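You operate a simulated robot arm through the tools that you are given. There is no shell and no other tool.

You run a simulated robot arm. Do the job below in one go: nothing can be reset, and whatever is moved stays where it is left.

## Task
Turn both drums to 30, brake the blue one, run the other on to 120, release the brake.
Fine: drive the drums by the pinion knob; leave the other brake off.

It is judged by the outcome, as a careful person would: the job done as asked, and still so three seconds after it is handed in. It fails if anything else is knocked over, pushed out of place, dropped, spilled or broken.

## Robot
A 7-joint arm with a two-finger parallel gripper, fixed in place. Base frame: the origin is on the floor under the middle of its stand, x ahead of it, y to its left, z up. Units: m, degrees, N and s.
With the tool pointing down near the work surface it reaches from about 0.24 to 0.68 m from the base axis. Its first joint turns from -66.0 to 66.0 degrees. Payload 2.4 kg.
The TCP is the grasp point between the finger pads, 0.03 m short of the fingertips. In the tool frame z runs along the fingers and y along their closing line. The gripper opens to 0.094 m. The fingers are 0.028 m wide and 0.01 m thick; the gripper's body (0.05 by 0.096 m) begins 0.055 m behind the TCP.
Orientation is that of the tool frame in the base frame, as a unit quaternion [x, y, z, w]. With the fingers straight down and closing along the base's y, the tool's x points along the base's -x, its y along +y and its z along -z.

## Interface
- The arm moves only by the tool drive_tool. Its argument "increments" is a list of rows, each an object (a shift or turn left out is 0, a gripper value left out holds the last) with "delta_pos": the shift along the tool's x, y, z in units of 25 mm (1.0 is 25 mm), a list of three; "rotation": the turn, a rotation vector about the tool's x, y, z in units of 8 degrees (1.0 is 8 degrees), a list of three; "gripper": the closure, from 0 (fully open) to 1 (shut). In form: [{"delta_pos": [x, y, z], "rotation": [rx, ry, rz], "gripper": gripper}, ...]. A call has 1 to 20 rows; each row shifts and turns the commanded pose from where the row before left it, along the tool's axes as they then stand. A call with a number of a shift or a turn outside -1 to 1 is refused whole. Each row takes 0.2 s and may step no farther than 0.05 m and 8.6 degrees from the row before; otherwise, or with a gripper value out of range, the whole call is refused. Where a pose cannot be reached the arm comes as near as it can. A force on the tool above 50 N (or 10 N above the force at the start of the call, whichever is more), or a blocked arm, ends the call early, and 0.2 s more pass. The fingers move at their own pace (about 0.153 m/s each) and stop on an object; they squeeze with about 28 N. The grip force told is the motor's: it shows also when the fingers shut on nothing. Time passes only in rows, and 0.2 s behind the last, so rows that do not move let the fingers close. The reply holds the time, the measured pose of the TCP, the force on the tool along the base axes, the opening and the grip force, in the units named above and with some noise, with the torque about the TCP (base axes, N m) and any sound that the robot's microphone picked up.
- Cameras (640 x 400 px; columns grow to the right, rows downward): "scene" is fixed at [0.0271, 0.46, 1.4641]; the picture's right is [-0.86, -0.51, 0.00], its down [-0.19, 0.31, -0.93] and it looks along [0.47, -0.80, -0.37] (base axes); focal length 272 px, centre (320, 200). "wrist" rides on the gripper at [0.076, 0.014, -0.102] in the tool frame; the picture's right is [-0.18, 0.98, 0.00], its down [-0.75, -0.14, -0.64] and it looks along [-0.63, -0.12, 0.77] (tool axes); focal length 243 px, centre (320, 200). There is no depth. A picture from a camera that has moved, and an enlarged one, comes with that camera's place and axes in the base frame and with its lens.
- grab_frame(camera): a new picture of that camera. No time passes.
- close_up(camera, box): a new picture of the part [left, top, right, bottom] of that camera's present view, enlarged. No time passes.
- sign_off(): hands the job in; it is judged then, once.

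Places have to be worked out from the pictures, the camera data and where the tool is seen. Open the gripper and draw the arm clear of the work before you hand the job in, unless the task says otherwise.

The tools are called after "Call:" by a JSON object that holds its "api" and its "payload". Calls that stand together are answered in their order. drive_tool: Moves the arm, as the interface text tells. Its arguments: {"type":"object","properties":{"increments":{"type":"array","items":{"type":"object","properties":{"delta_pos":{"type":"array","items":{"type":"number"}},"rotation":{"type":"array","items":{"type":"number"}},"gripper":{"type":"number"}}}}},"required":["increments"]} The other tools are called the same way: grab_frame (camera) takes a picture; close_up (camera, box) takes an enlarged picture of a part of a camera's view; sign_off () hands the job in.

At the start:

```text
time: 0.0
eef_pos: [0.3625, -0.2042, 1.3271]
orientation: [0.0, 1.0, 0.0, -0.001]
ft_force: [0.4, -0.2, 0.2]
moment: [0.0, -0.03, -0.02]
gripper_width: 0.0939
grasp_force: 0.1
```

scene: 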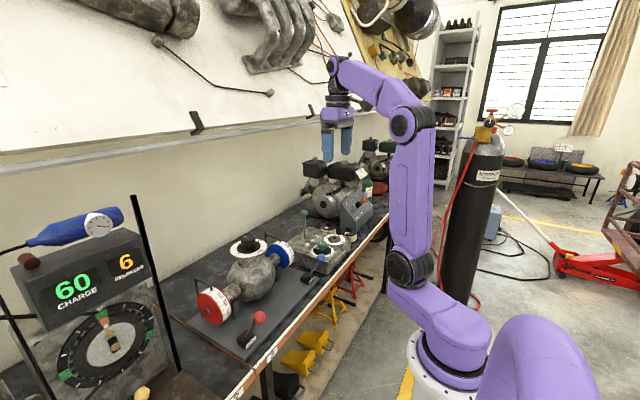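
wrist: 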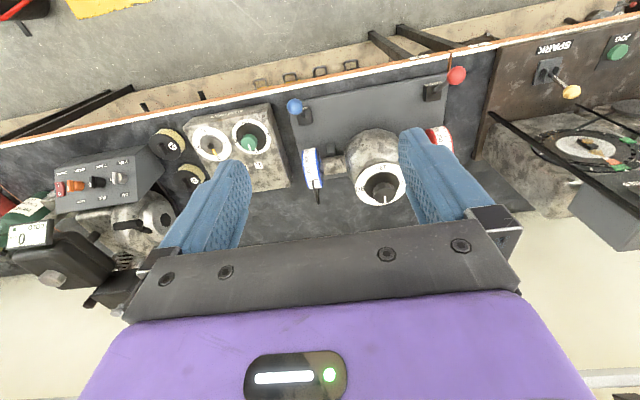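

I see a differential housing with a red and a blue drum, a black knob on a white dial and two brake levers. I take close-ups before I move anything.

Call:
{"api": "close_up", "payload": {"camera": "scene", "box": [180, 210, 360, 360]}}

Call:
{"api": "close_up", "payload": {"camera": "wrist", "box": [270, 60, 490, 220]}}

```text
2.67 times, centred on (270, 285) of scene
camera zoom: at [0.0271, 0.46, 1.4641], right [-0.86, -0.51, 0.0], down [-0.19, 0.31, -0.93], along [0.47, -0.8, -0.37], focal length 726 px, centre (453, -27)
```

zoom: 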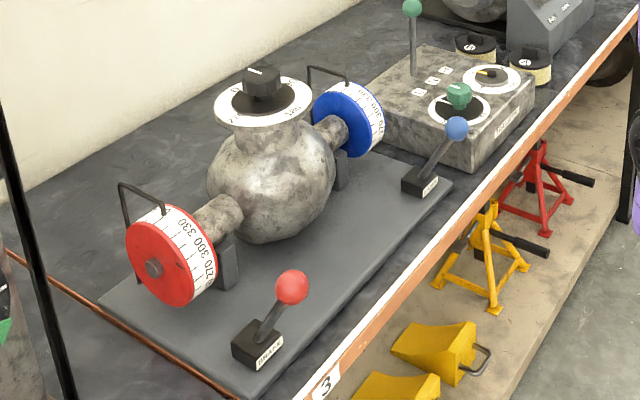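

```text
2.50 times, centred on (380, 140) of wrist
camera zoom: at [0.2873, -0.1888, 1.4295], right [0.18, 0.98, 0.0], down [0.75, -0.14, 0.64], along [0.63, -0.12, -0.77], focal length 606 px, centre (170, 350)
```

zoom: 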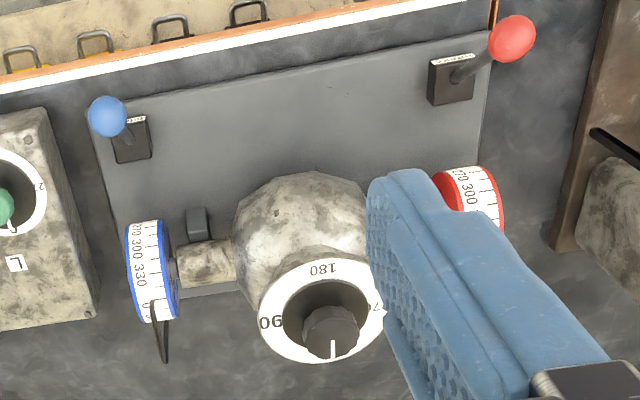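

The knob top comes out at about (0.64, -0.11, 1.005), the red ball at (0.454, 0.054, 0.90) and the blue ball at (0.452, -0.274, 0.90). Both levers lean toward the robot, and I move in above the differential for a closer view.

Call:
{"api": "drive_tool", "payload": {"increments": [{"delta_pos": [-0.7, 0.75, 0.8], "gripper": 0}, {"delta_pos": [-0.7, 0.75, 0.8]}, {"delta_pos": [-0.7, 0.75, 0.8]}, {"delta_pos": [-0.7, 0.75, 0.8]}, {"delta_pos": [-0.7, 0.75, 0.8]}, {"delta_pos": [0, 0, 0]}]}}

```text
time: 1.4
eef_pos: [0.4521, -0.1074, 1.2287]
orientation: [0.001, 1.0, 0.0, 0.0]
ft_force: [0.0, -0.4, 0.5]
moment: [0.03, 0.03, -0.03]
gripper_width: 0.0938
grasp_force: 0.0
```

The arm is at (0.452, -0.107, 1.229). I take the wrist picture and a fresh scene close-up.

Call:
{"api": "grab_frame", "payload": {"camera": "wrist"}}

Call:
{"api": "close_up", "payload": {"camera": "scene", "box": [190, 230, 310, 305]}}

```text
taken
camera wrist: at [0.3757, -0.0933, 1.3311], right [0.19, 0.98, 0.0], down [0.75, -0.14, 0.64], along [0.63, -0.12, -0.77], focal length 243 px, centre (320, 200)
```

wrist: 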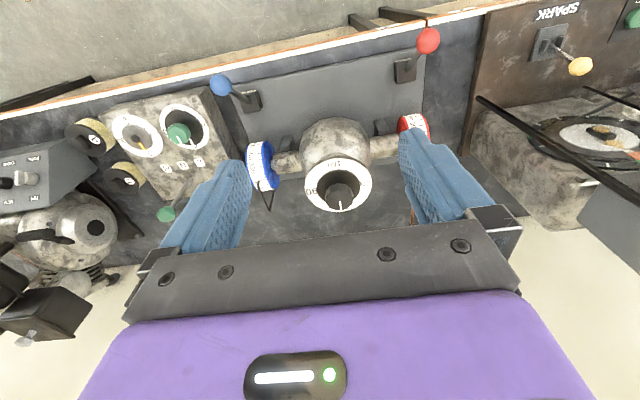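

```text
5.33 times, centred on (250, 268) of scene
camera zoom: at [0.0271, 0.46, 1.4641], right [-0.86, -0.51, 0.0], down [-0.19, 0.31, -0.93], along [0.47, -0.8, -0.37], focal length 1451 px, centre (693, -160)
```

zoom: 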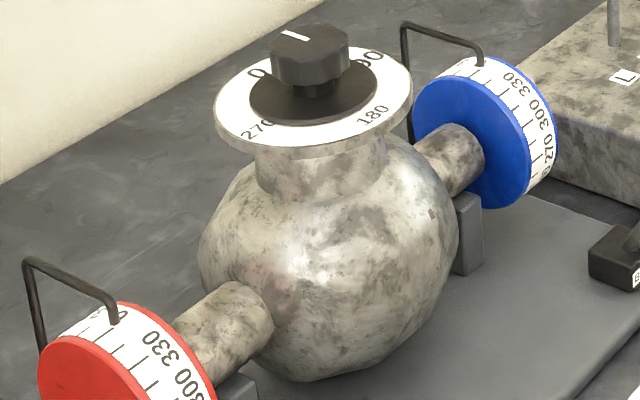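

The knob's white mark points to 0 on its dial, and both drums read about 0. I zoom in on the drums, the knob and the lever labels.

Call:
{"api": "close_up", "payload": {"camera": "scene", "box": [262, 232, 302, 257]}}

Call:
{"api": "close_up", "payload": {"camera": "scene", "box": [190, 275, 238, 305]}}

Call:
{"api": "close_up", "payload": {"camera": "scene", "box": [228, 226, 276, 256]}}

Call:
{"api": "close_up", "payload": {"camera": "scene", "box": [232, 305, 280, 350]}}

Call:
{"api": "close_up", "payload": {"camera": "scene", "box": [290, 245, 338, 290]}}

Call:
{"api": "close_up", "payload": {"camera": "wrist", "box": [195, 20, 455, 220]}}

```text
16.00 times, centred on (282, 244) of scene
camera zoom: at [0.0271, 0.46, 1.4641], right [-0.86, -0.51, 0.0], down [-0.19, 0.31, -0.93], along [0.47, -0.8, -0.37], focal length 4354 px, centre (928, -512)
```

zoom: 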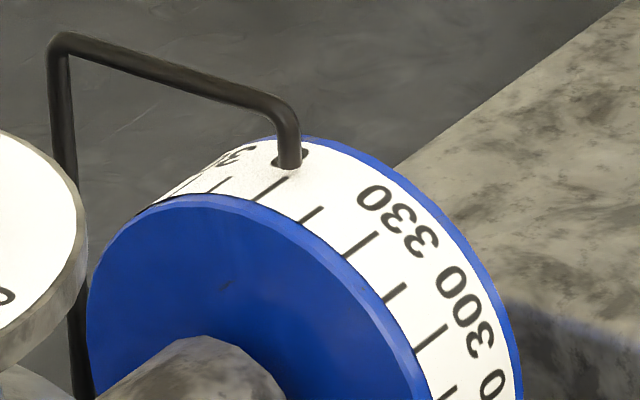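

```text
13.33 times, centred on (214, 290) of scene
camera zoom: at [0.0271, 0.46, 1.4641], right [-0.86, -0.51, 0.0], down [-0.19, 0.31, -0.93], along [0.47, -0.8, -0.37], focal length 3628 px, centre (1733, -1000)
```

zoom: 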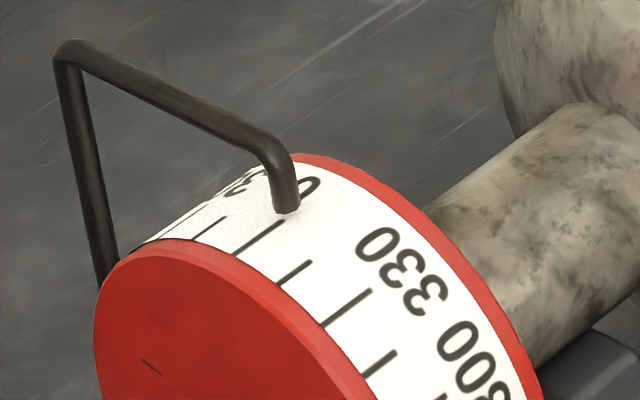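

```text
13.33 times, centred on (252, 241) of scene
camera zoom: at [0.0271, 0.46, 1.4641], right [-0.86, -0.51, 0.0], down [-0.19, 0.31, -0.93], along [0.47, -0.8, -0.37], focal length 3628 px, centre (1227, -347)
```

zoom: 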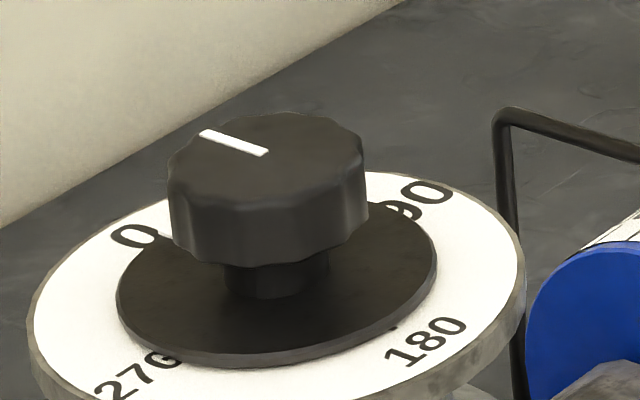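

```text
8.89 times, centred on (256, 328) of scene
camera zoom: at [0.0271, 0.46, 1.4641], right [-0.86, -0.51, 0.0], down [-0.19, 0.31, -0.93], along [0.47, -0.8, -0.37], focal length 2419 px, centre (889, -933)
```

zoom: 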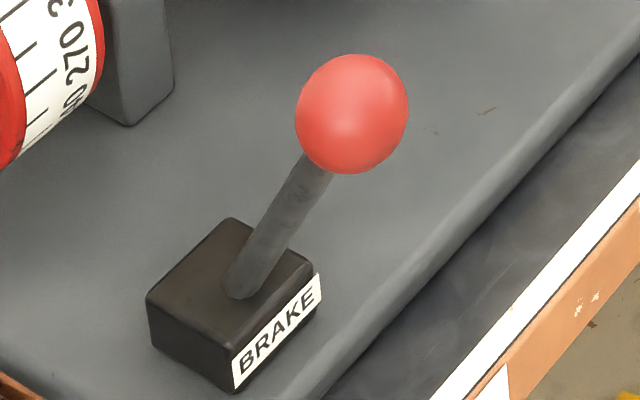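

```text
8.89 times, centred on (314, 268) of scene
camera zoom: at [0.0271, 0.46, 1.4641], right [-0.86, -0.51, 0.0], down [-0.19, 0.31, -0.93], along [0.47, -0.8, -0.37], focal length 2419 px, centre (373, -400)
```

zoom: 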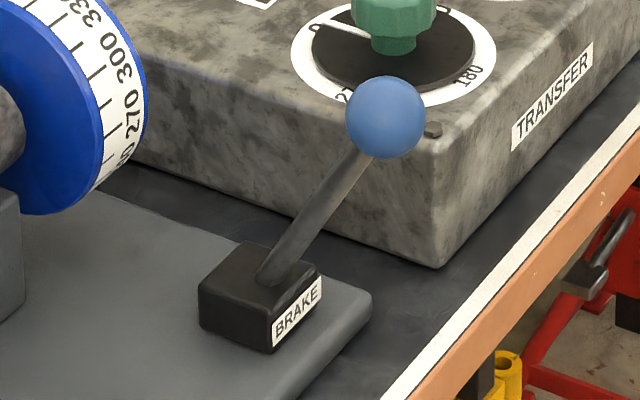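

```text
2.00 times, centred on (325, 120) of wrist
camera zoom: at [0.3757, -0.0933, 1.3311], right [0.19, 0.98, 0.0], down [0.75, -0.14, 0.64], along [0.63, -0.12, -0.77], focal length 485 px, centre (310, 360)
```

zoom: 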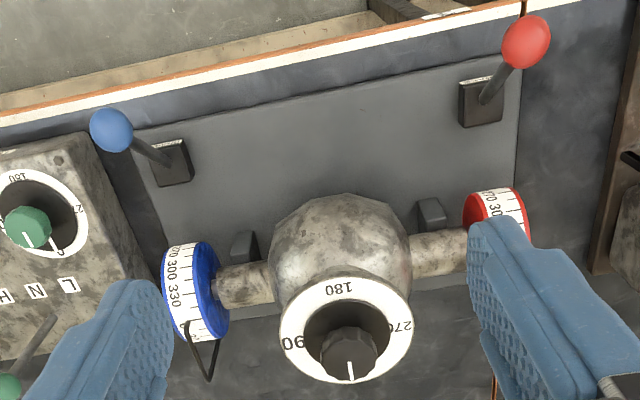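

The knob is about 50 mm across with its axis near (0.643, -0.110) and its top near z 1.007. I move above it, staying well clear, to check the alignment.

Call:
{"api": "drive_tool", "payload": {"increments": [{"delta_pos": [-0.95, -0.015, 0.645]}, {"delta_pos": [-0.95, -0.015, 0.645]}, {"delta_pos": [-0.95, -0.015, 0.645]}, {"delta_pos": [-0.95, -0.015, 0.645]}, {"delta_pos": [-0.95, -0.015, 0.645]}, {"delta_pos": [-0.95, -0.015, 0.645]}, {"delta_pos": [-0.95, -0.015, 0.645]}, {"delta_pos": [-0.95, -0.015, 0.645]}, {"delta_pos": [0, 0, 0]}, {"delta_pos": [0, 0, 0]}]}}

```text
time: 3.6
eef_pos: [0.642, -0.115, 1.0987]
orientation: [0.001, 1.0, 0.0, 0.0]
ft_force: [-0.5, 0.1, 0.4]
moment: [-0.01, -0.01, 0.02]
gripper_width: 0.0941
grasp_force: 0.1
```

The arm is above the knob at z 1.099. I check alignment with both cameras.

Call:
{"api": "grab_frame", "payload": {"camera": "wrist"}}

Call:
{"api": "close_up", "payload": {"camera": "scene", "box": [190, 180, 310, 255]}}

```text
taken
camera wrist: at [0.567, -0.1006, 1.2005], right [0.18, 0.98, 0.0], down [0.75, -0.14, 0.64], along [0.63, -0.12, -0.77], focal length 243 px, centre (320, 200)
```

wrist: 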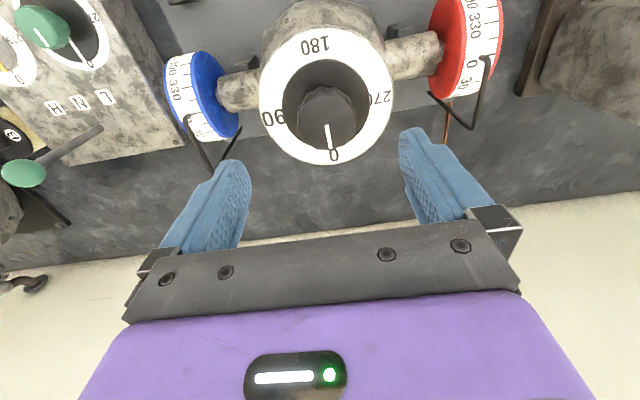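

```text
5.33 times, centred on (250, 218) of scene
camera zoom: at [0.0271, 0.46, 1.4641], right [-0.86, -0.51, 0.0], down [-0.19, 0.31, -0.93], along [0.47, -0.8, -0.37], focal length 1451 px, centre (693, 107)
```

zoom: 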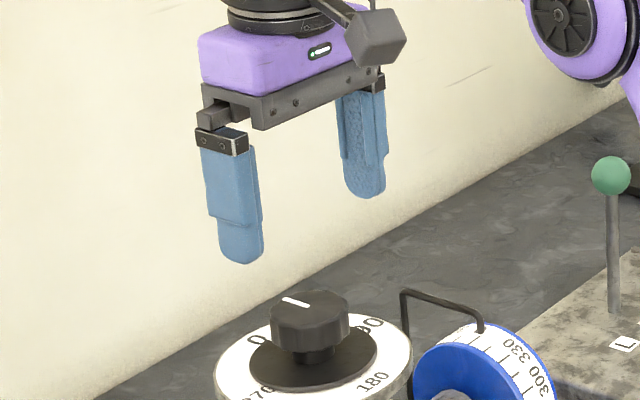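

From the wrist view the knob axis is at about (0.644, -0.110) while the TCP is at y -0.1146. I shift +4.5 mm in y and go down until the fingertips are beside the knob body, at TCP z of about 1.015.

Call:
{"api": "drive_tool", "payload": {"increments": [{"delta_pos": [-0.02, 0.18, 0.5]}, {"delta_pos": [0, 0, 0.7]}, {"delta_pos": [0, 0, 0.7]}, {"delta_pos": [0, 0, 0.7]}, {"delta_pos": [0, 0, 0.5]}, {"delta_pos": [0, 0, 0]}, {"delta_pos": [0, 0, 0]}]}}

```text
time: 5.2
eef_pos: [0.6418, -0.108, 1.0202]
orientation: [0.0, 1.0, 0.001, 0.0]
ft_force: [0.1, -0.1, 0.1]
moment: [-0.01, -0.03, 0.01]
gripper_width: 0.094
grasp_force: 0.1
```

The TCP reads (0.642, -0.108, 1.020) with no contact. I look at how the fingers stand around the knob.

Call:
{"api": "close_up", "payload": {"camera": "scene", "box": [212, 210, 292, 260]}}

Call:
{"api": "grab_frame", "payload": {"camera": "wrist"}}

```text
8.00 times, centred on (252, 235) of scene
camera zoom: at [0.0271, 0.46, 1.4641], right [-0.86, -0.51, 0.0], down [-0.19, 0.31, -0.93], along [0.47, -0.8, -0.37], focal length 2177 px, centre (864, -80)
```

zoom: 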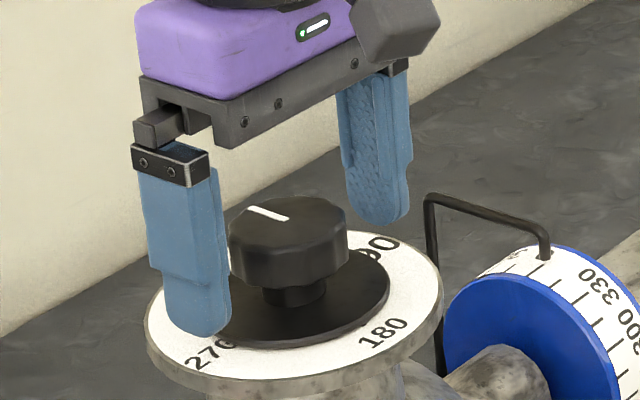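

```text
taken
camera wrist: at [0.5655, -0.0939, 1.1227], right [0.18, 0.98, 0.0], down [0.75, -0.14, 0.64], along [0.63, -0.12, -0.77], focal length 243 px, centre (320, 200)
```

wrist: 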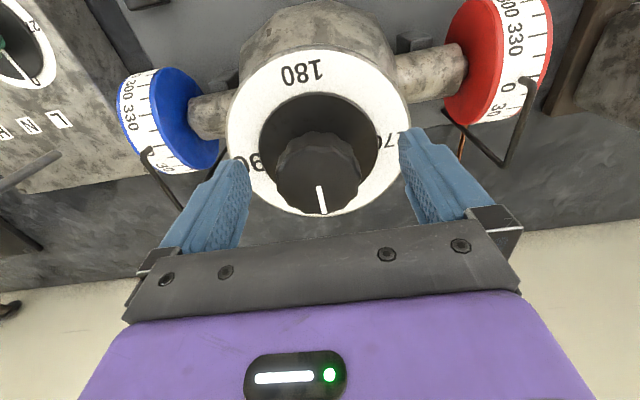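

The fingers straddle the knob and the dial plane is near z 0.971, which leaves room to drop about 5 mm more. I do that and close on the knob.

Call:
{"api": "drive_tool", "payload": {"increments": [{"delta_pos": [0, -0.03, 0.24]}, {"delta_pos": [0, 0, 0]}, {"delta_pos": [0, 0, 0], "gripper": 0.3}, {"delta_pos": [0, 0, 0], "gripper": 1.0}, {"delta_pos": [0, 0, 0]}, {"delta_pos": [0, 0, 0]}]}}

Call:
{"api": "close_up", "payload": {"camera": "scene", "box": [190, 225, 310, 300]}}

```text
time: 6.6
eef_pos: [0.6416, -0.1105, 1.0148]
orientation: [0.0, 1.0, 0.0, -0.001]
ft_force: [0.4, -1.2, -1.0]
moment: [-0.05, -0.18, 0.01]
gripper_width: 0.0498
grasp_force: 45.2
```

```text
5.33 times, centred on (250, 262) of scene
camera zoom: at [0.0271, 0.4599, 1.4641], right [-0.86, -0.51, 0.0], down [-0.19, 0.31, -0.93], along [0.47, -0.8, -0.37], focal length 1451 px, centre (693, -133)
```

zoom: 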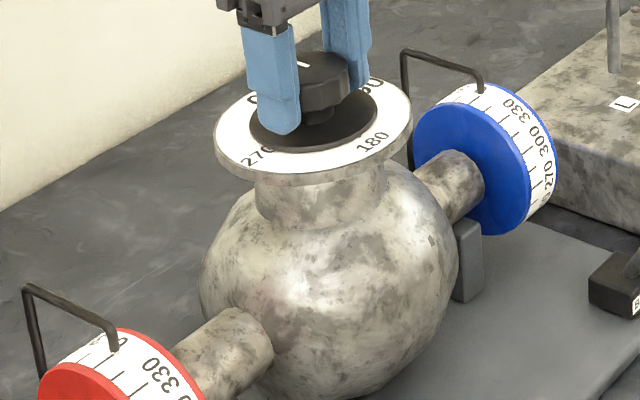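

The knob is held at 49.8 mm width. I test with a small clockwise turn of 16 degrees and read the drums.

Call:
{"api": "drive_tool", "payload": {"increments": [{"rotation": [0, 0, 0.5]}, {"rotation": [0, 0, 0.5]}, {"rotation": [0, 0, 0.5]}, {"rotation": [0, 0, 0.5]}, {"rotation": [0, 0, 0]}]}}

Call:
{"api": "close_up", "payload": {"camera": "scene", "box": [190, 225, 310, 300]}}

Call:
{"api": "grab_frame", "payload": {"camera": "wrist"}}

```text
time: 7.8
eef_pos: [0.6414, -0.1097, 1.0151]
orientation: [0.139, 0.99, 0.0, 0.0]
ft_force: [-0.7, 1.4, 1.8]
moment: [-0.2, 0.48, -0.02]
gripper_width: 0.05
grasp_force: 45.1
```

```text
5.33 times, centred on (250, 262) of scene
camera zoom: at [0.0271, 0.46, 1.4641], right [-0.86, -0.51, 0.0], down [-0.19, 0.31, -0.93], along [0.47, -0.8, -0.37], focal length 1451 px, centre (693, -133)
```

zoom: 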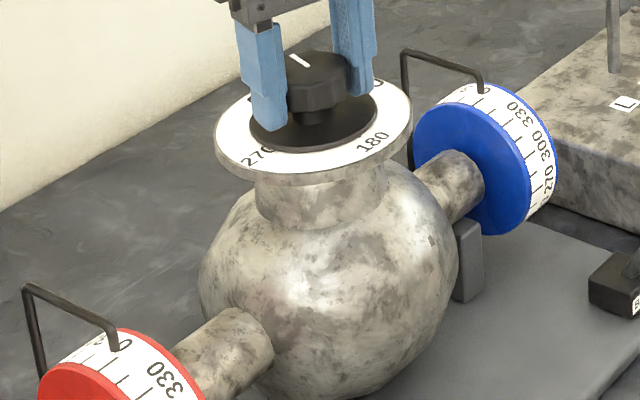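

```text
taken
camera wrist: at [0.5728, -0.0742, 1.1173], right [0.45, 0.89, 0.0], down [0.69, -0.34, 0.64], along [0.57, -0.29, -0.77], focal length 243 px, centre (320, 200)
```

wrist: 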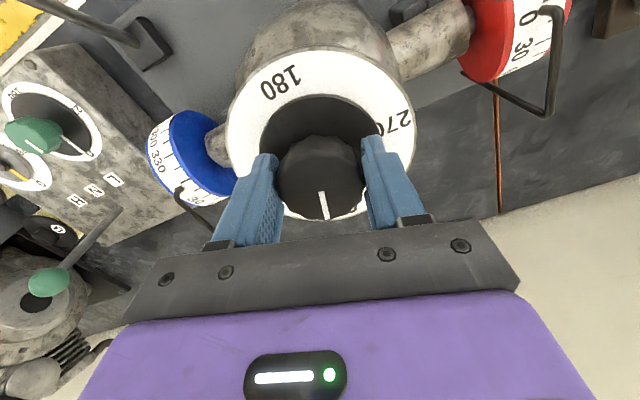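

The knob turned with the hand and the drums moved the right way, with the 330 mark going down the near side. I zoom in to measure the ratio.

Call:
{"api": "close_up", "payload": {"camera": "scene", "box": [262, 232, 302, 257]}}

Call:
{"api": "close_up", "payload": {"camera": "scene", "box": [190, 275, 238, 305]}}

```text
16.00 times, centred on (282, 244) of scene
camera zoom: at [0.0271, 0.46, 1.4641], right [-0.86, -0.51, 0.0], down [-0.19, 0.31, -0.93], along [0.47, -0.8, -0.37], focal length 4354 px, centre (928, -512)
```

zoom: 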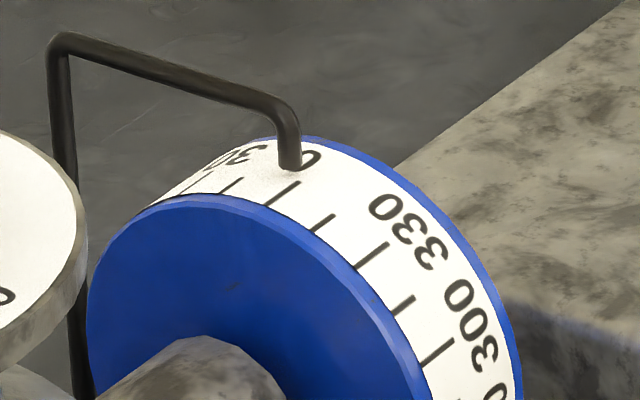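

```text
13.33 times, centred on (214, 290) of scene
camera zoom: at [0.0271, 0.46, 1.4641], right [-0.86, -0.51, 0.0], down [-0.19, 0.31, -0.93], along [0.47, -0.8, -0.37], focal length 3628 px, centre (1733, -1000)
```

zoom: 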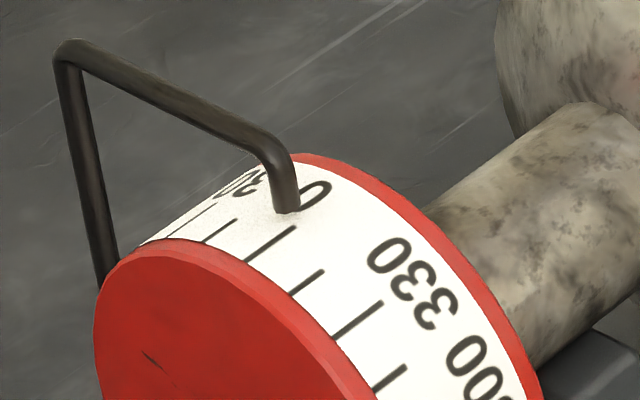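

The drums have moved about 4.5 to 5 degrees for 16 degrees of knob, a ratio of roughly 3 to 4. I turn another 48 degrees clockwise and read again.

Call:
{"api": "drive_tool", "payload": {"increments": [{"rotation": [0, 0, 0.5]}, {"rotation": [0, 0, 0.5]}, {"rotation": [0, 0, 0.5]}, {"rotation": [0, 0, 0.5]}, {"rotation": [0, 0, 0.5]}, {"rotation": [0, 0, 0.5]}, {"rotation": [0, 0, 0.5]}, {"rotation": [0, 0, 0.5]}, {"rotation": [0, 0, 0.5]}, {"rotation": [0, 0, 0.5]}, {"rotation": [0, 0, 0.5]}, {"rotation": [0, 0, 0.5]}, {"rotation": [0, 0, 0]}]}}

Call:
{"api": "close_up", "payload": {"camera": "scene", "box": [262, 232, 302, 257]}}

Call:
{"api": "close_up", "payload": {"camera": "scene", "box": [190, 275, 238, 305]}}

Call:
{"api": "grab_frame", "payload": {"camera": "wrist"}}

```text
time: 10.6
eef_pos: [0.6432, -0.1073, 1.0152]
orientation: [0.53, 0.848, 0.0, 0.001]
ft_force: [21.6, 6.9, -7.1]
moment: [0.07, 0.5, 0.06]
gripper_width: 0.0499
grasp_force: 44.5
```

```text
16.00 times, centred on (282, 244) of scene
camera zoom: at [0.0279, 0.4601, 1.464], right [-0.86, -0.51, 0.0], down [-0.19, 0.31, -0.93], along [0.47, -0.8, -0.37], focal length 4354 px, centre (928, -512)
```

zoom: 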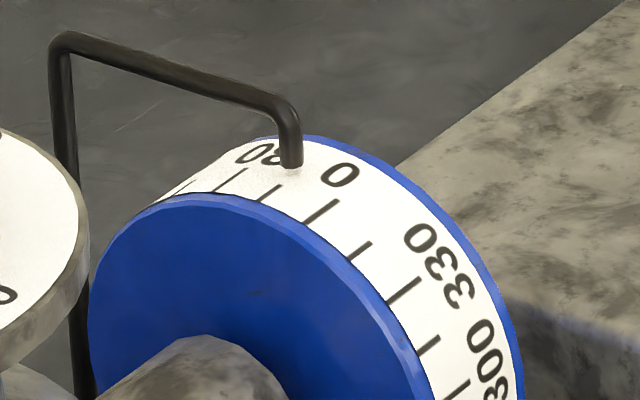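

```text
13.33 times, centred on (214, 290) of scene
camera zoom: at [0.0279, 0.4601, 1.464], right [-0.86, -0.51, 0.0], down [-0.19, 0.31, -0.93], along [0.47, -0.8, -0.37], focal length 3628 px, centre (1733, -1000)
```

zoom: 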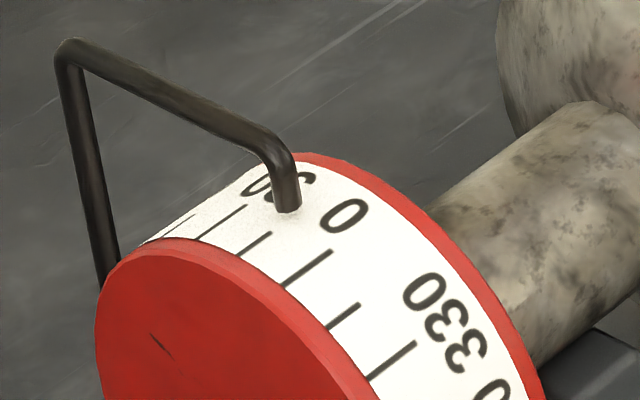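

```text
taken
camera wrist: at [0.623, -0.0323, 1.1172], right [0.96, 0.26, 0.0], down [0.2, -0.74, 0.64], along [0.17, -0.62, -0.77], focal length 243 px, centre (320, 200)
```

wrist: 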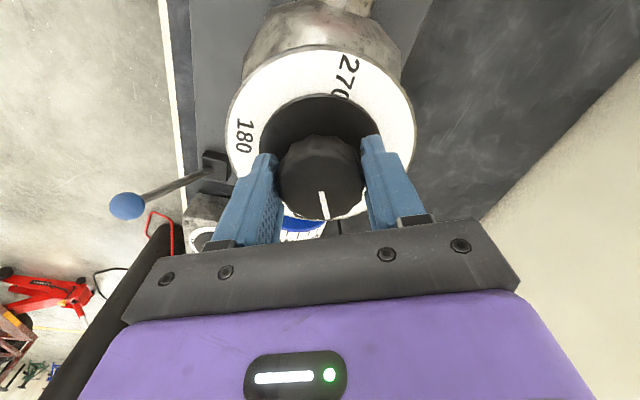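

The knob is at 64 degrees and the drums near 16, so the ratio looks like 4:1, with knob 120 for drum 30. The 21 N side force says my hand is about 1.5 mm off the knob axis, so I ease the hand along its closing line, then turn on 24 degrees and recheck.

Call:
{"api": "drive_tool", "payload": {"increments": [{"delta_pos": [0, 0.06, 0]}, {"rotation": [0, 0, 0.5]}, {"rotation": [0, 0, 0.5]}, {"rotation": [0, 0, 0.5]}, {"rotation": [0, 0, 0.5]}, {"rotation": [0, 0, 0.5]}, {"rotation": [0, 0, 0.5]}, {"rotation": [0, 0, 0]}]}}

Call:
{"api": "close_up", "payload": {"camera": "scene", "box": [262, 232, 302, 257]}}

Call:
{"api": "close_up", "payload": {"camera": "scene", "box": [190, 275, 238, 305]}}

Call:
{"api": "close_up", "payload": {"camera": "scene", "box": [212, 210, 292, 260]}}

```text
time: 12.4
eef_pos: [0.6451, -0.1107, 1.0151]
orientation: [0.695, 0.719, 0.001, 0.001]
ft_force: [19.4, -6.6, 2.8]
moment: [-0.95, 0.45, 0.05]
gripper_width: 0.0476
grasp_force: 45.4
```

```text
16.00 times, centred on (282, 244) of scene
camera zoom: at [0.0277, 0.4598, 1.4641], right [-0.86, -0.51, 0.0], down [-0.19, 0.31, -0.93], along [0.47, -0.8, -0.37], focal length 4354 px, centre (928, -512)
```

zoom: 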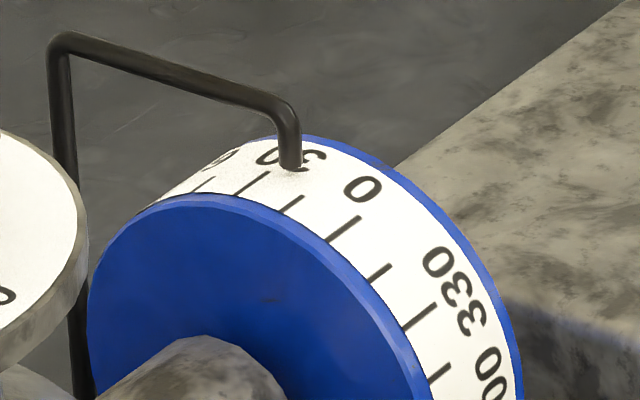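

```text
13.33 times, centred on (214, 290) of scene
camera zoom: at [0.0277, 0.4598, 1.4641], right [-0.86, -0.51, 0.0], down [-0.19, 0.31, -0.93], along [0.47, -0.8, -0.37], focal length 3628 px, centre (1733, -1000)
```

zoom: 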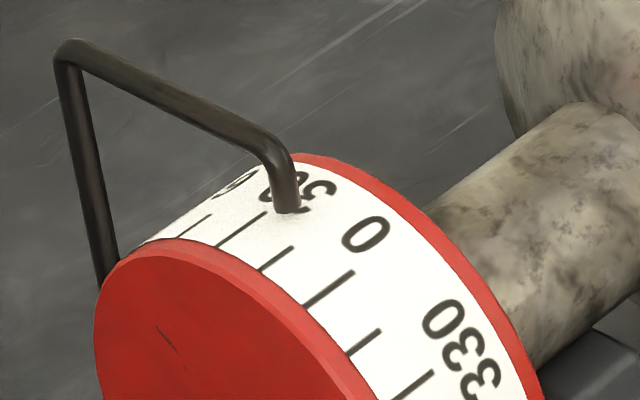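

```text
8.00 times, centred on (252, 235) of scene
camera zoom: at [0.0277, 0.4598, 1.4641], right [-0.86, -0.51, 0.0], down [-0.19, 0.31, -0.93], along [0.47, -0.8, -0.37], focal length 2177 px, centre (864, -80)
```

zoom: 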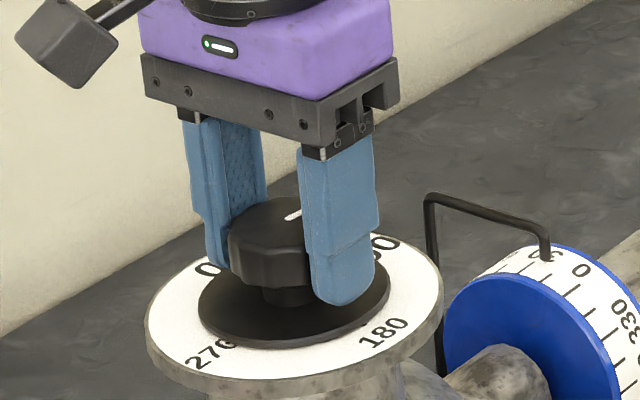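

The grip width dropped to 47.6 mm, so the knob may have settled onto a flat. The drums now look like 22 to 24, and I zoom harder to see whether both agree.

Call:
{"api": "close_up", "payload": {"camera": "scene", "box": [272, 235, 296, 250]}}

Call:
{"api": "close_up", "payload": {"camera": "scene", "box": [198, 281, 222, 296]}}

Call:
{"api": "close_up", "payload": {"camera": "scene", "box": [232, 226, 272, 251]}}

Call:
{"api": "grab_frame", "payload": {"camera": "wrist"}}

```text
16.00 times, centred on (284, 242) of scene
camera zoom: at [0.0277, 0.4598, 1.4641], right [-0.86, -0.51, 0.0], down [-0.19, 0.31, -0.93], along [0.47, -0.8, -0.37], focal length 4354 px, centre (896, -480)
```

zoom: 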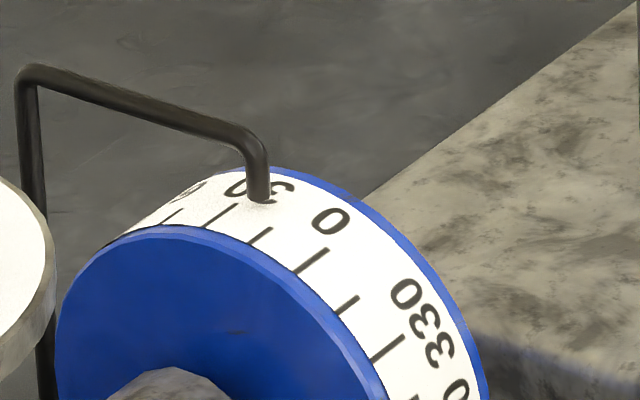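

```text
16.00 times, centred on (210, 288) of scene
camera zoom: at [0.0277, 0.4598, 1.4641], right [-0.86, -0.51, 0.0], down [-0.19, 0.31, -0.93], along [0.47, -0.8, -0.37], focal length 4354 px, centre (2080, -1216)
```

zoom: 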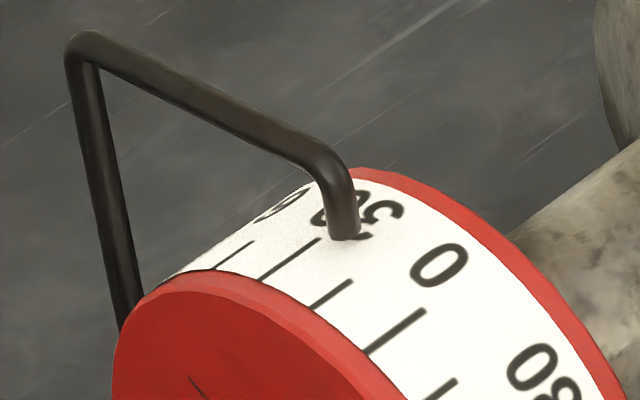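

```text
16.00 times, centred on (252, 238) of scene
camera zoom: at [0.0277, 0.4598, 1.4641], right [-0.86, -0.51, 0.0], down [-0.19, 0.31, -0.93], along [0.47, -0.8, -0.37], focal length 4354 px, centre (1408, -416)
```

zoom: 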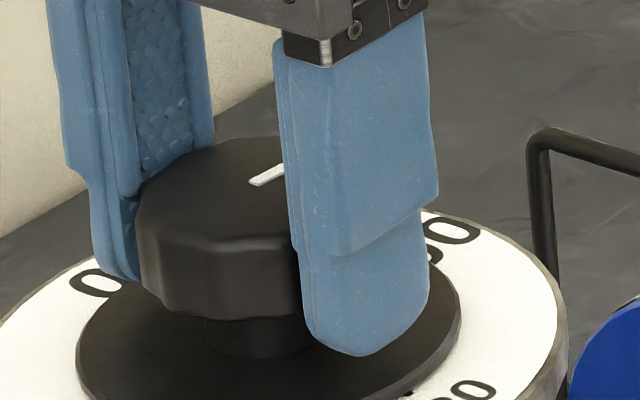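

```text
taken
camera wrist: at [0.6565, -0.0326, 1.1171], right [0.99, -0.15, 0.0], down [-0.12, -0.76, 0.64], along [-0.09, -0.64, -0.77], focal length 243 px, centre (320, 200)
```

wrist: 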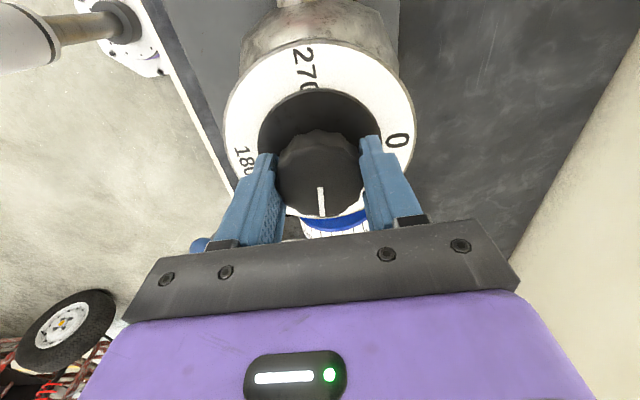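

Comparing tick positions with the starting picture, blue is about 23.3 and red about 22.8, so they agree within my reading error. The arm is giving about 3 mm in +x under load, which puts the knob axis near x 0.645, so I relieve that and turn 16 degrees more.

Call:
{"api": "drive_tool", "payload": {"increments": [{"delta_pos": [0, 0.12, 0]}, {"rotation": [0, 0, 0]}, {"rotation": [0, 0, 0.5]}, {"rotation": [0, 0, 0.5]}, {"rotation": [0, 0, 0.5]}, {"rotation": [0, 0, 0.5]}, {"rotation": [0, 0, 0]}]}}

Call:
{"api": "close_up", "payload": {"camera": "scene", "box": [262, 232, 302, 257]}}

Call:
{"api": "close_up", "payload": {"camera": "scene", "box": [190, 275, 238, 305]}}

```text
time: 14.0
eef_pos: [0.6453, -0.1094, 1.0151]
orientation: [0.789, 0.614, -0.001, 0.0]
ft_force: [-17.2, -9.4, 9.2]
moment: [0.98, -0.35, -0.03]
gripper_width: 0.0477
grasp_force: 45.2
```

```text
16.00 times, centred on (282, 244) of scene
camera zoom: at [0.0264, 0.4597, 1.4642], right [-0.86, -0.51, 0.0], down [-0.18, 0.31, -0.93], along [0.47, -0.8, -0.37], focal length 4354 px, centre (928, -512)
```

zoom: 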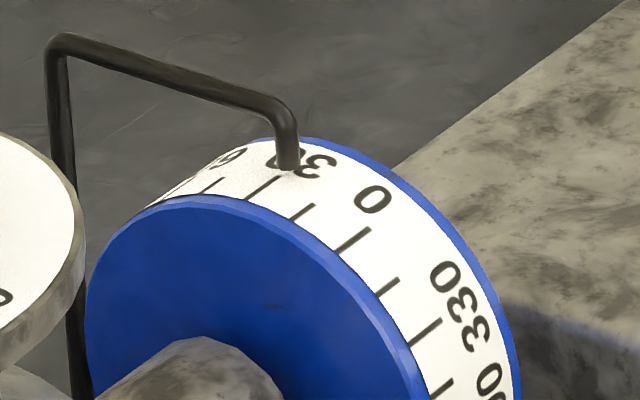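

```text
13.33 times, centred on (214, 290) of scene
camera zoom: at [0.0264, 0.4597, 1.4642], right [-0.86, -0.51, 0.0], down [-0.18, 0.31, -0.93], along [0.47, -0.8, -0.37], focal length 3628 px, centre (1733, -1000)
```

zoom: 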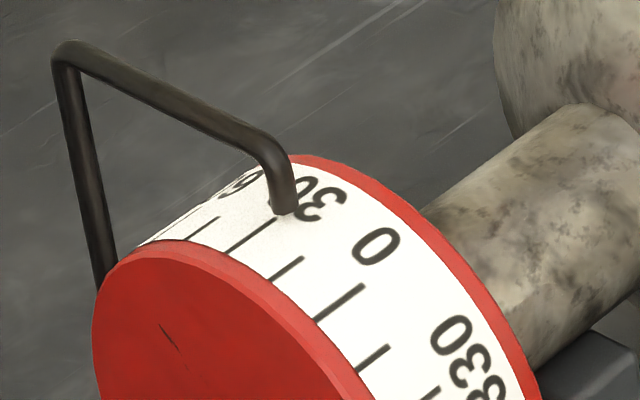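

The side force flipped to -17 N, so I over-corrected by about half. The drums read near 27.6, so I ease back half way and turn 8 degrees more.

Call:
{"api": "drive_tool", "payload": {"increments": [{"delta_pos": [0, -0.06, 0]}, {"rotation": [0, 0, 0.5]}, {"rotation": [0, 0, 0.5]}, {"rotation": [0, 0, 0]}, {"rotation": [0, 0, 0]}]}}

Call:
{"api": "close_up", "payload": {"camera": "scene", "box": [262, 232, 302, 257]}}

Call:
{"api": "close_up", "payload": {"camera": "scene", "box": [190, 275, 238, 305]}}

```text
time: 15.2
eef_pos: [0.6455, -0.1098, 1.0145]
orientation: [0.83, 0.558, 0.001, 0.001]
ft_force: [7.4, -14.7, -0.8]
moment: [-0.54, -0.15, -0.04]
gripper_width: 0.0473
grasp_force: 45.3
```

```text
16.00 times, centred on (282, 244) of scene
camera zoom: at [0.0274, 0.4595, 1.4642], right [-0.86, -0.51, 0.0], down [-0.19, 0.32, -0.93], along [0.47, -0.8, -0.37], focal length 4354 px, centre (928, -512)
```

zoom: 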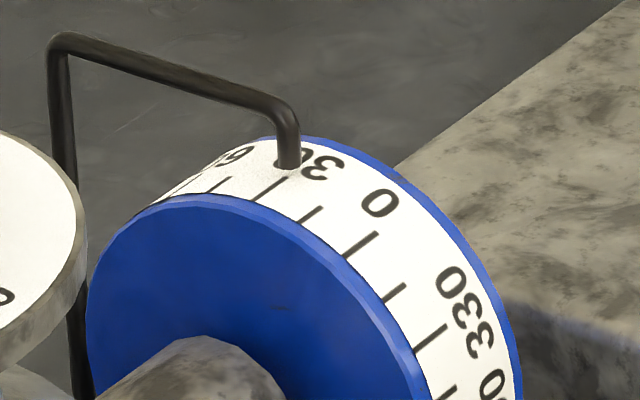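

```text
13.33 times, centred on (214, 290) of scene
camera zoom: at [0.0274, 0.4595, 1.4642], right [-0.86, -0.51, 0.0], down [-0.19, 0.32, -0.93], along [0.47, -0.8, -0.37], focal length 3628 px, centre (1733, -1000)
```

zoom: 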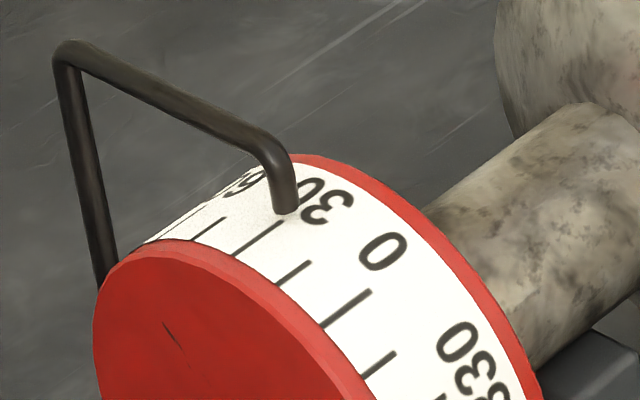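

Both drums' ticks now coincide with the starting pattern shifted by 30, so both read 30. I open the fingers and check that nothing springs back.

Call:
{"api": "drive_tool", "payload": {"increments": [{"gripper": 0.0}, {"delta_pos": [0, 0, 0]}, {"delta_pos": [0, 0, 0]}]}}

Call:
{"api": "close_up", "payload": {"camera": "scene", "box": [262, 232, 302, 257]}}

Call:
{"api": "close_up", "payload": {"camera": "scene", "box": [190, 275, 238, 305]}}

Call:
{"api": "grab_frame", "payload": {"camera": "wrist"}}

```text
time: 16.0
eef_pos: [0.6441, -0.1081, 1.0149]
orientation: [0.829, 0.559, -0.001, 0.0]
ft_force: [-0.8, 0.7, -0.3]
moment: [0.0, -0.02, 0.03]
gripper_width: 0.094
grasp_force: 0.1
```

```text
16.00 times, centred on (282, 244) of scene
camera zoom: at [0.0271, 0.46, 1.4641], right [-0.86, -0.51, 0.0], down [-0.19, 0.31, -0.93], along [0.47, -0.8, -0.37], focal length 4354 px, centre (928, -512)
```

zoom: 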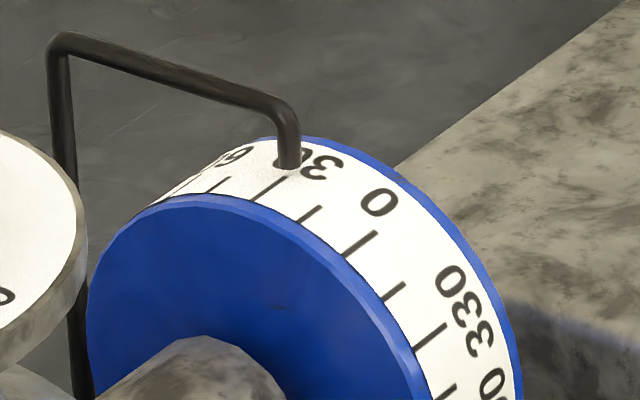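

```text
13.33 times, centred on (214, 290) of scene
camera zoom: at [0.0271, 0.46, 1.4641], right [-0.86, -0.51, 0.0], down [-0.19, 0.31, -0.93], along [0.47, -0.8, -0.37], focal length 3628 px, centre (1733, -1000)
```

zoom: 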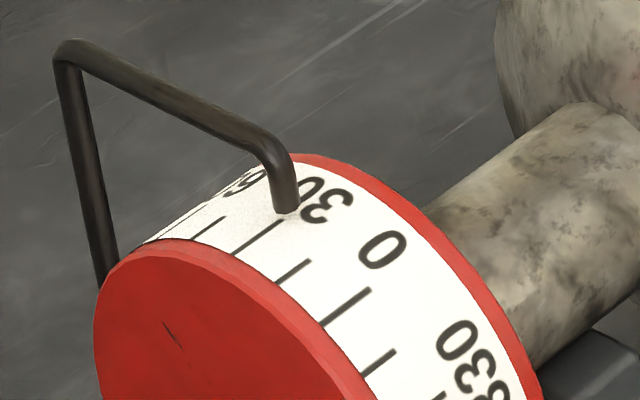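

```text
taken
camera wrist: at [0.6863, -0.0425, 1.1171], right [0.84, -0.54, 0.0], down [-0.41, -0.65, 0.64], along [-0.35, -0.54, -0.77], focal length 243 px, centre (320, 200)
```

wrist: 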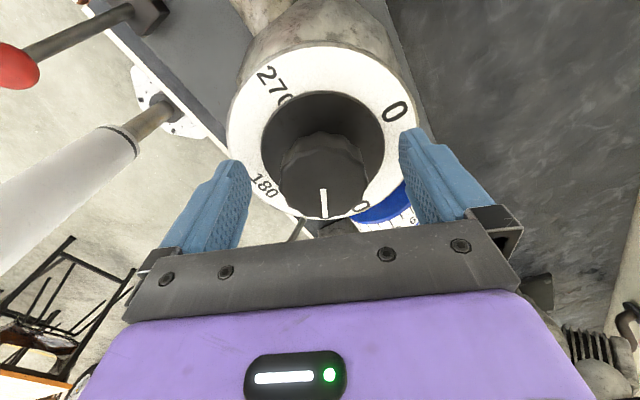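

The knob reads 120 and both drums stay at 30 after release, confirming 4:1. I raise the hand clear and turn it back to its starting orientation.

Call:
{"api": "drive_tool", "payload": {"increments": [{"delta_pos": [0, 0, -0.7]}, {"delta_pos": [0, 0, -1]}, {"delta_pos": [0, 0, -1]}, {"delta_pos": [0, 0, -1]}, {"rotation": [0, 0, -1]}, {"rotation": [0, 0, -1]}, {"rotation": [0, 0, -1]}, {"rotation": [0, 0, -1]}, {"rotation": [0, 0, -1]}, {"rotation": [0, 0, -1]}, {"rotation": [0, 0, -1]}, {"rotation": [0, 0, -1]}, {"rotation": [0, 0, -1]}, {"rotation": [0, 0, -1]}, {"rotation": [0, 0, -1]}, {"rotation": [0, 0, -1]}, {"rotation": [0, 0, -1]}, {"rotation": [0, 0, -1]}, {"delta_pos": [0, 0, 0]}]}}

```text
time: 20.0
eef_pos: [0.6448, -0.1074, 1.1071]
orientation: [-0.001, 1.0, -0.001, 0.0]
ft_force: [-0.6, 0.5, -0.9]
moment: [-0.03, 0.01, -0.02]
gripper_width: 0.094
grasp_force: 0.1
```

The hand is upright at (0.645, -0.107, 1.107). I move over toward the blue lever, still high, with the fingers part open.

Call:
{"api": "drive_tool", "payload": {"increments": [{"delta_pos": [0.82, -0.66, 0.08], "gripper": 0.36}, {"delta_pos": [0.82, -0.66, 0.08]}, {"delta_pos": [0.82, -0.66, 0.08]}, {"delta_pos": [0.82, -0.66, 0.08]}, {"delta_pos": [0.82, -0.66, 0.08]}, {"delta_pos": [0.82, -0.66, 0.08]}, {"delta_pos": [0.82, -0.66, 0.08]}, {"delta_pos": [0.82, -0.66, 0.08]}, {"delta_pos": [0.82, -0.66, 0.08]}, {"delta_pos": [0.82, -0.66, 0.08]}, {"delta_pos": [0, 0, 0]}]}}

Call:
{"api": "grab_frame", "payload": {"camera": "wrist"}}

Call:
{"api": "close_up", "payload": {"camera": "scene", "box": [250, 180, 370, 300]}}

```text
time: 22.4
eef_pos: [0.4392, -0.2738, 1.0879]
orientation: [0.0, 1.0, 0.0, -0.001]
ft_force: [0.0, 0.5, -0.4]
moment: [-0.02, 0.0, -0.01]
gripper_width: 0.0603
grasp_force: 0.1
```

```text
taken
camera wrist: at [0.3633, -0.2585, 1.1893], right [0.18, 0.98, 0.0], down [0.75, -0.14, 0.64], along [0.63, -0.12, -0.77], focal length 243 px, centre (320, 200)
```

wrist: 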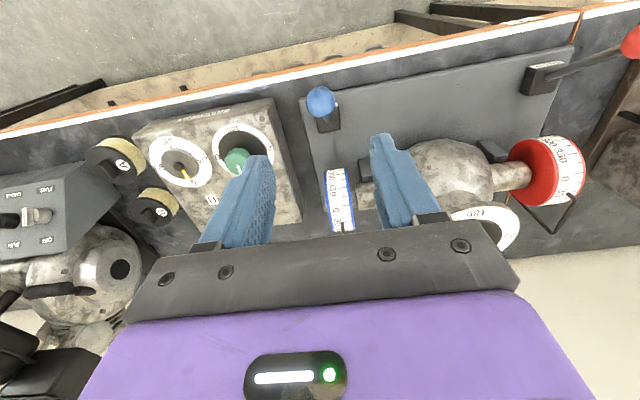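

```text
3.33 times, centred on (310, 240) of scene
camera zoom: at [0.0271, 0.46, 1.4641], right [-0.86, -0.51, 0.0], down [-0.19, 0.31, -0.93], along [0.47, -0.8, -0.37], focal length 907 px, centre (353, 67)
```

zoom: 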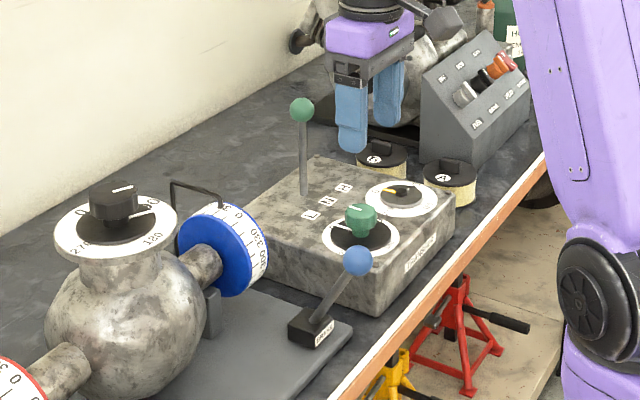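

The ball comes out at (0.451, -0.274, 0.903), about 34 mm across. I descend so the fingertips straddle it in y, with the TCP slightly above the ball centre, then check before closing.

Call:
{"api": "drive_tool", "payload": {"increments": [{"delta_pos": [-0.12, 0, 0.85]}, {"delta_pos": [-0.12, 0, 0.85]}, {"delta_pos": [-0.12, 0, 0.85]}, {"delta_pos": [-0.12, 0, 0.85]}, {"delta_pos": [0, 0, 0.85]}, {"delta_pos": [0, 0, 0.85]}, {"delta_pos": [0, 0, 0.85]}, {"delta_pos": [0, 0, 0.6]}, {"delta_pos": [0, 0, 0]}]}}

Call:
{"api": "grab_frame", "payload": {"camera": "wrist"}}

Call:
{"api": "close_up", "payload": {"camera": "scene", "box": [275, 225, 355, 285]}}

```text
time: 24.4
eef_pos: [0.4521, -0.274, 0.926]
orientation: [0.0, 1.0, 0.0, 0.0]
ft_force: [-0.1, 0.8, -0.1]
moment: [-0.01, 0.0, -0.01]
gripper_width: 0.0603
grasp_force: 0.1
```

```text
taken
camera wrist: at [0.3767, -0.2589, 1.0269], right [0.18, 0.98, 0.0], down [0.75, -0.14, 0.64], along [0.63, -0.12, -0.77], focal length 243 px, centre (320, 200)
```

wrist: 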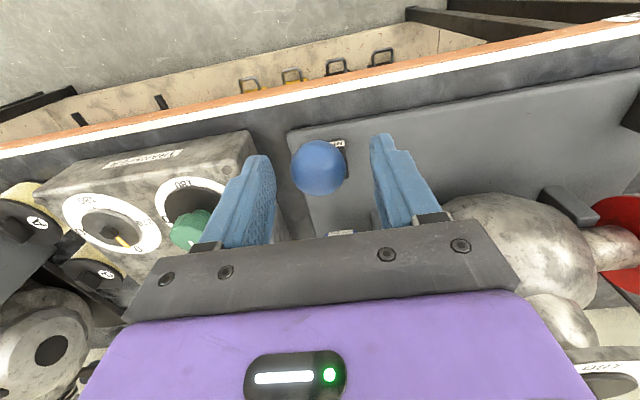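

```text
6.67 times, centred on (315, 255) of scene
camera zoom: at [0.0271, 0.46, 1.4641], right [-0.86, -0.51, 0.0], down [-0.19, 0.31, -0.93], along [0.47, -0.8, -0.37], focal length 1814 px, centre (353, -167)
```

zoom: 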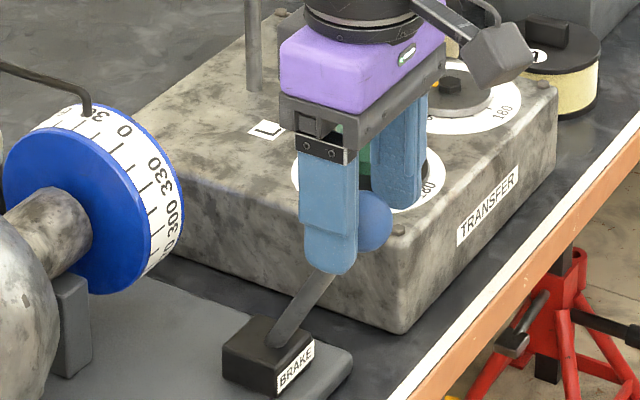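

Projecting the TCP into both views puts the ball centre right below it, at z of about 0.905. I go down 11 mm more and close on the ball.

Call:
{"api": "drive_tool", "payload": {"increments": [{"delta_pos": [-0.05, 0, 0.45]}, {"delta_pos": [0, 0, 0]}, {"delta_pos": [0, 0, 0], "gripper": 0.6}, {"delta_pos": [0, 0, 0], "gripper": 1.0}, {"delta_pos": [0, 0, 0]}, {"delta_pos": [0, 0, 0]}]}}

Call:
{"api": "close_up", "payload": {"camera": "scene", "box": [275, 225, 355, 285]}}

```text
time: 25.8
eef_pos: [0.4535, -0.2754, 0.9138]
orientation: [0.001, 1.0, -0.001, 0.001]
ft_force: [2.7, -12.5, -6.2]
moment: [-0.18, -0.09, -0.08]
gripper_width: 0.033
grasp_force: 45.1
```

```text
6.67 times, centred on (315, 255) of scene
camera zoom: at [0.0273, 0.4596, 1.4642], right [-0.86, -0.51, 0.0], down [-0.19, 0.32, -0.93], along [0.47, -0.8, -0.37], focal length 1814 px, centre (353, -167)
```

zoom: 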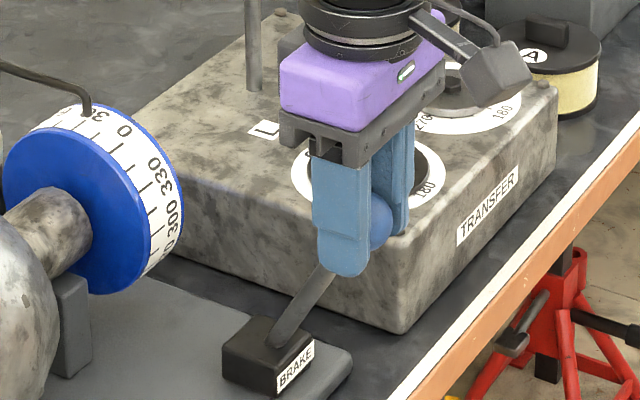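

The ball is held at 33 mm. I ease 1 mm in -y to balance the side force, then swing the lever along its arc toward vertical, away from the robot.

Call:
{"api": "drive_tool", "payload": {"increments": [{"delta_pos": [0, -0.04, 0]}, {"delta_pos": [-0.248, 0, -0.1]}, {"delta_pos": [-0.248, 0, -0.088]}, {"delta_pos": [-0.254, 0, -0.075]}, {"delta_pos": [-0.254, 0, -0.061]}, {"delta_pos": [0, 0, 0]}]}}

Call:
{"api": "close_up", "payload": {"camera": "scene", "box": [275, 225, 355, 285]}}

```text
time: 27.2
eef_pos: [0.4781, -0.2755, 0.9217]
orientation: [0.001, 1.0, 0.0, 0.0]
ft_force: [-13.3, -11.4, 11.0]
moment: [-0.07, 1.3, -0.08]
gripper_width: 0.033
grasp_force: 44.9
```

```text
6.67 times, centred on (315, 255) of scene
camera zoom: at [0.0266, 0.4598, 1.4642], right [-0.86, -0.51, 0.0], down [-0.19, 0.31, -0.93], along [0.47, -0.8, -0.37], focal length 1814 px, centre (353, -167)
```

zoom: 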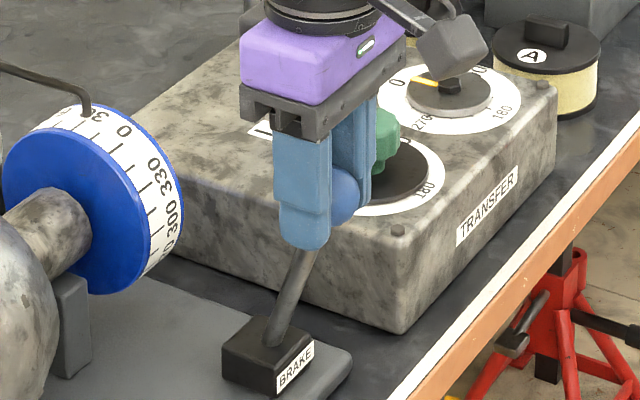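

The lever follows smoothly, with light resistance. I continue the arc through vertical.

Call:
{"api": "drive_tool", "payload": {"increments": [{"delta_pos": [-0.26, 0, -0.08]}, {"delta_pos": [-0.26, 0, -0.05]}, {"delta_pos": [-0.264, 0, -0.035]}, {"delta_pos": [-0.264, 0, -0.01]}, {"delta_pos": [0, 0, 0]}]}}

Call:
{"api": "close_up", "payload": {"camera": "scene", "box": [275, 225, 355, 285]}}

```text
time: 28.4
eef_pos: [0.5035, -0.2742, 0.926]
orientation: [0.001, 1.0, -0.002, 0.003]
ft_force: [-14.4, -13.3, 35.9]
moment: [-0.06, 1.26, 0.02]
gripper_width: 0.0332
grasp_force: 45.1
```

```text
6.67 times, centred on (315, 255) of scene
camera zoom: at [0.0262, 0.4599, 1.4641], right [-0.86, -0.51, 0.0], down [-0.18, 0.31, -0.93], along [0.47, -0.8, -0.36], focal length 1814 px, centre (353, -167)
```

zoom: 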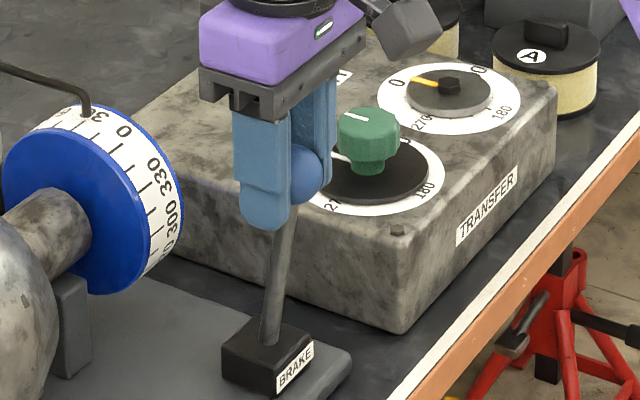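

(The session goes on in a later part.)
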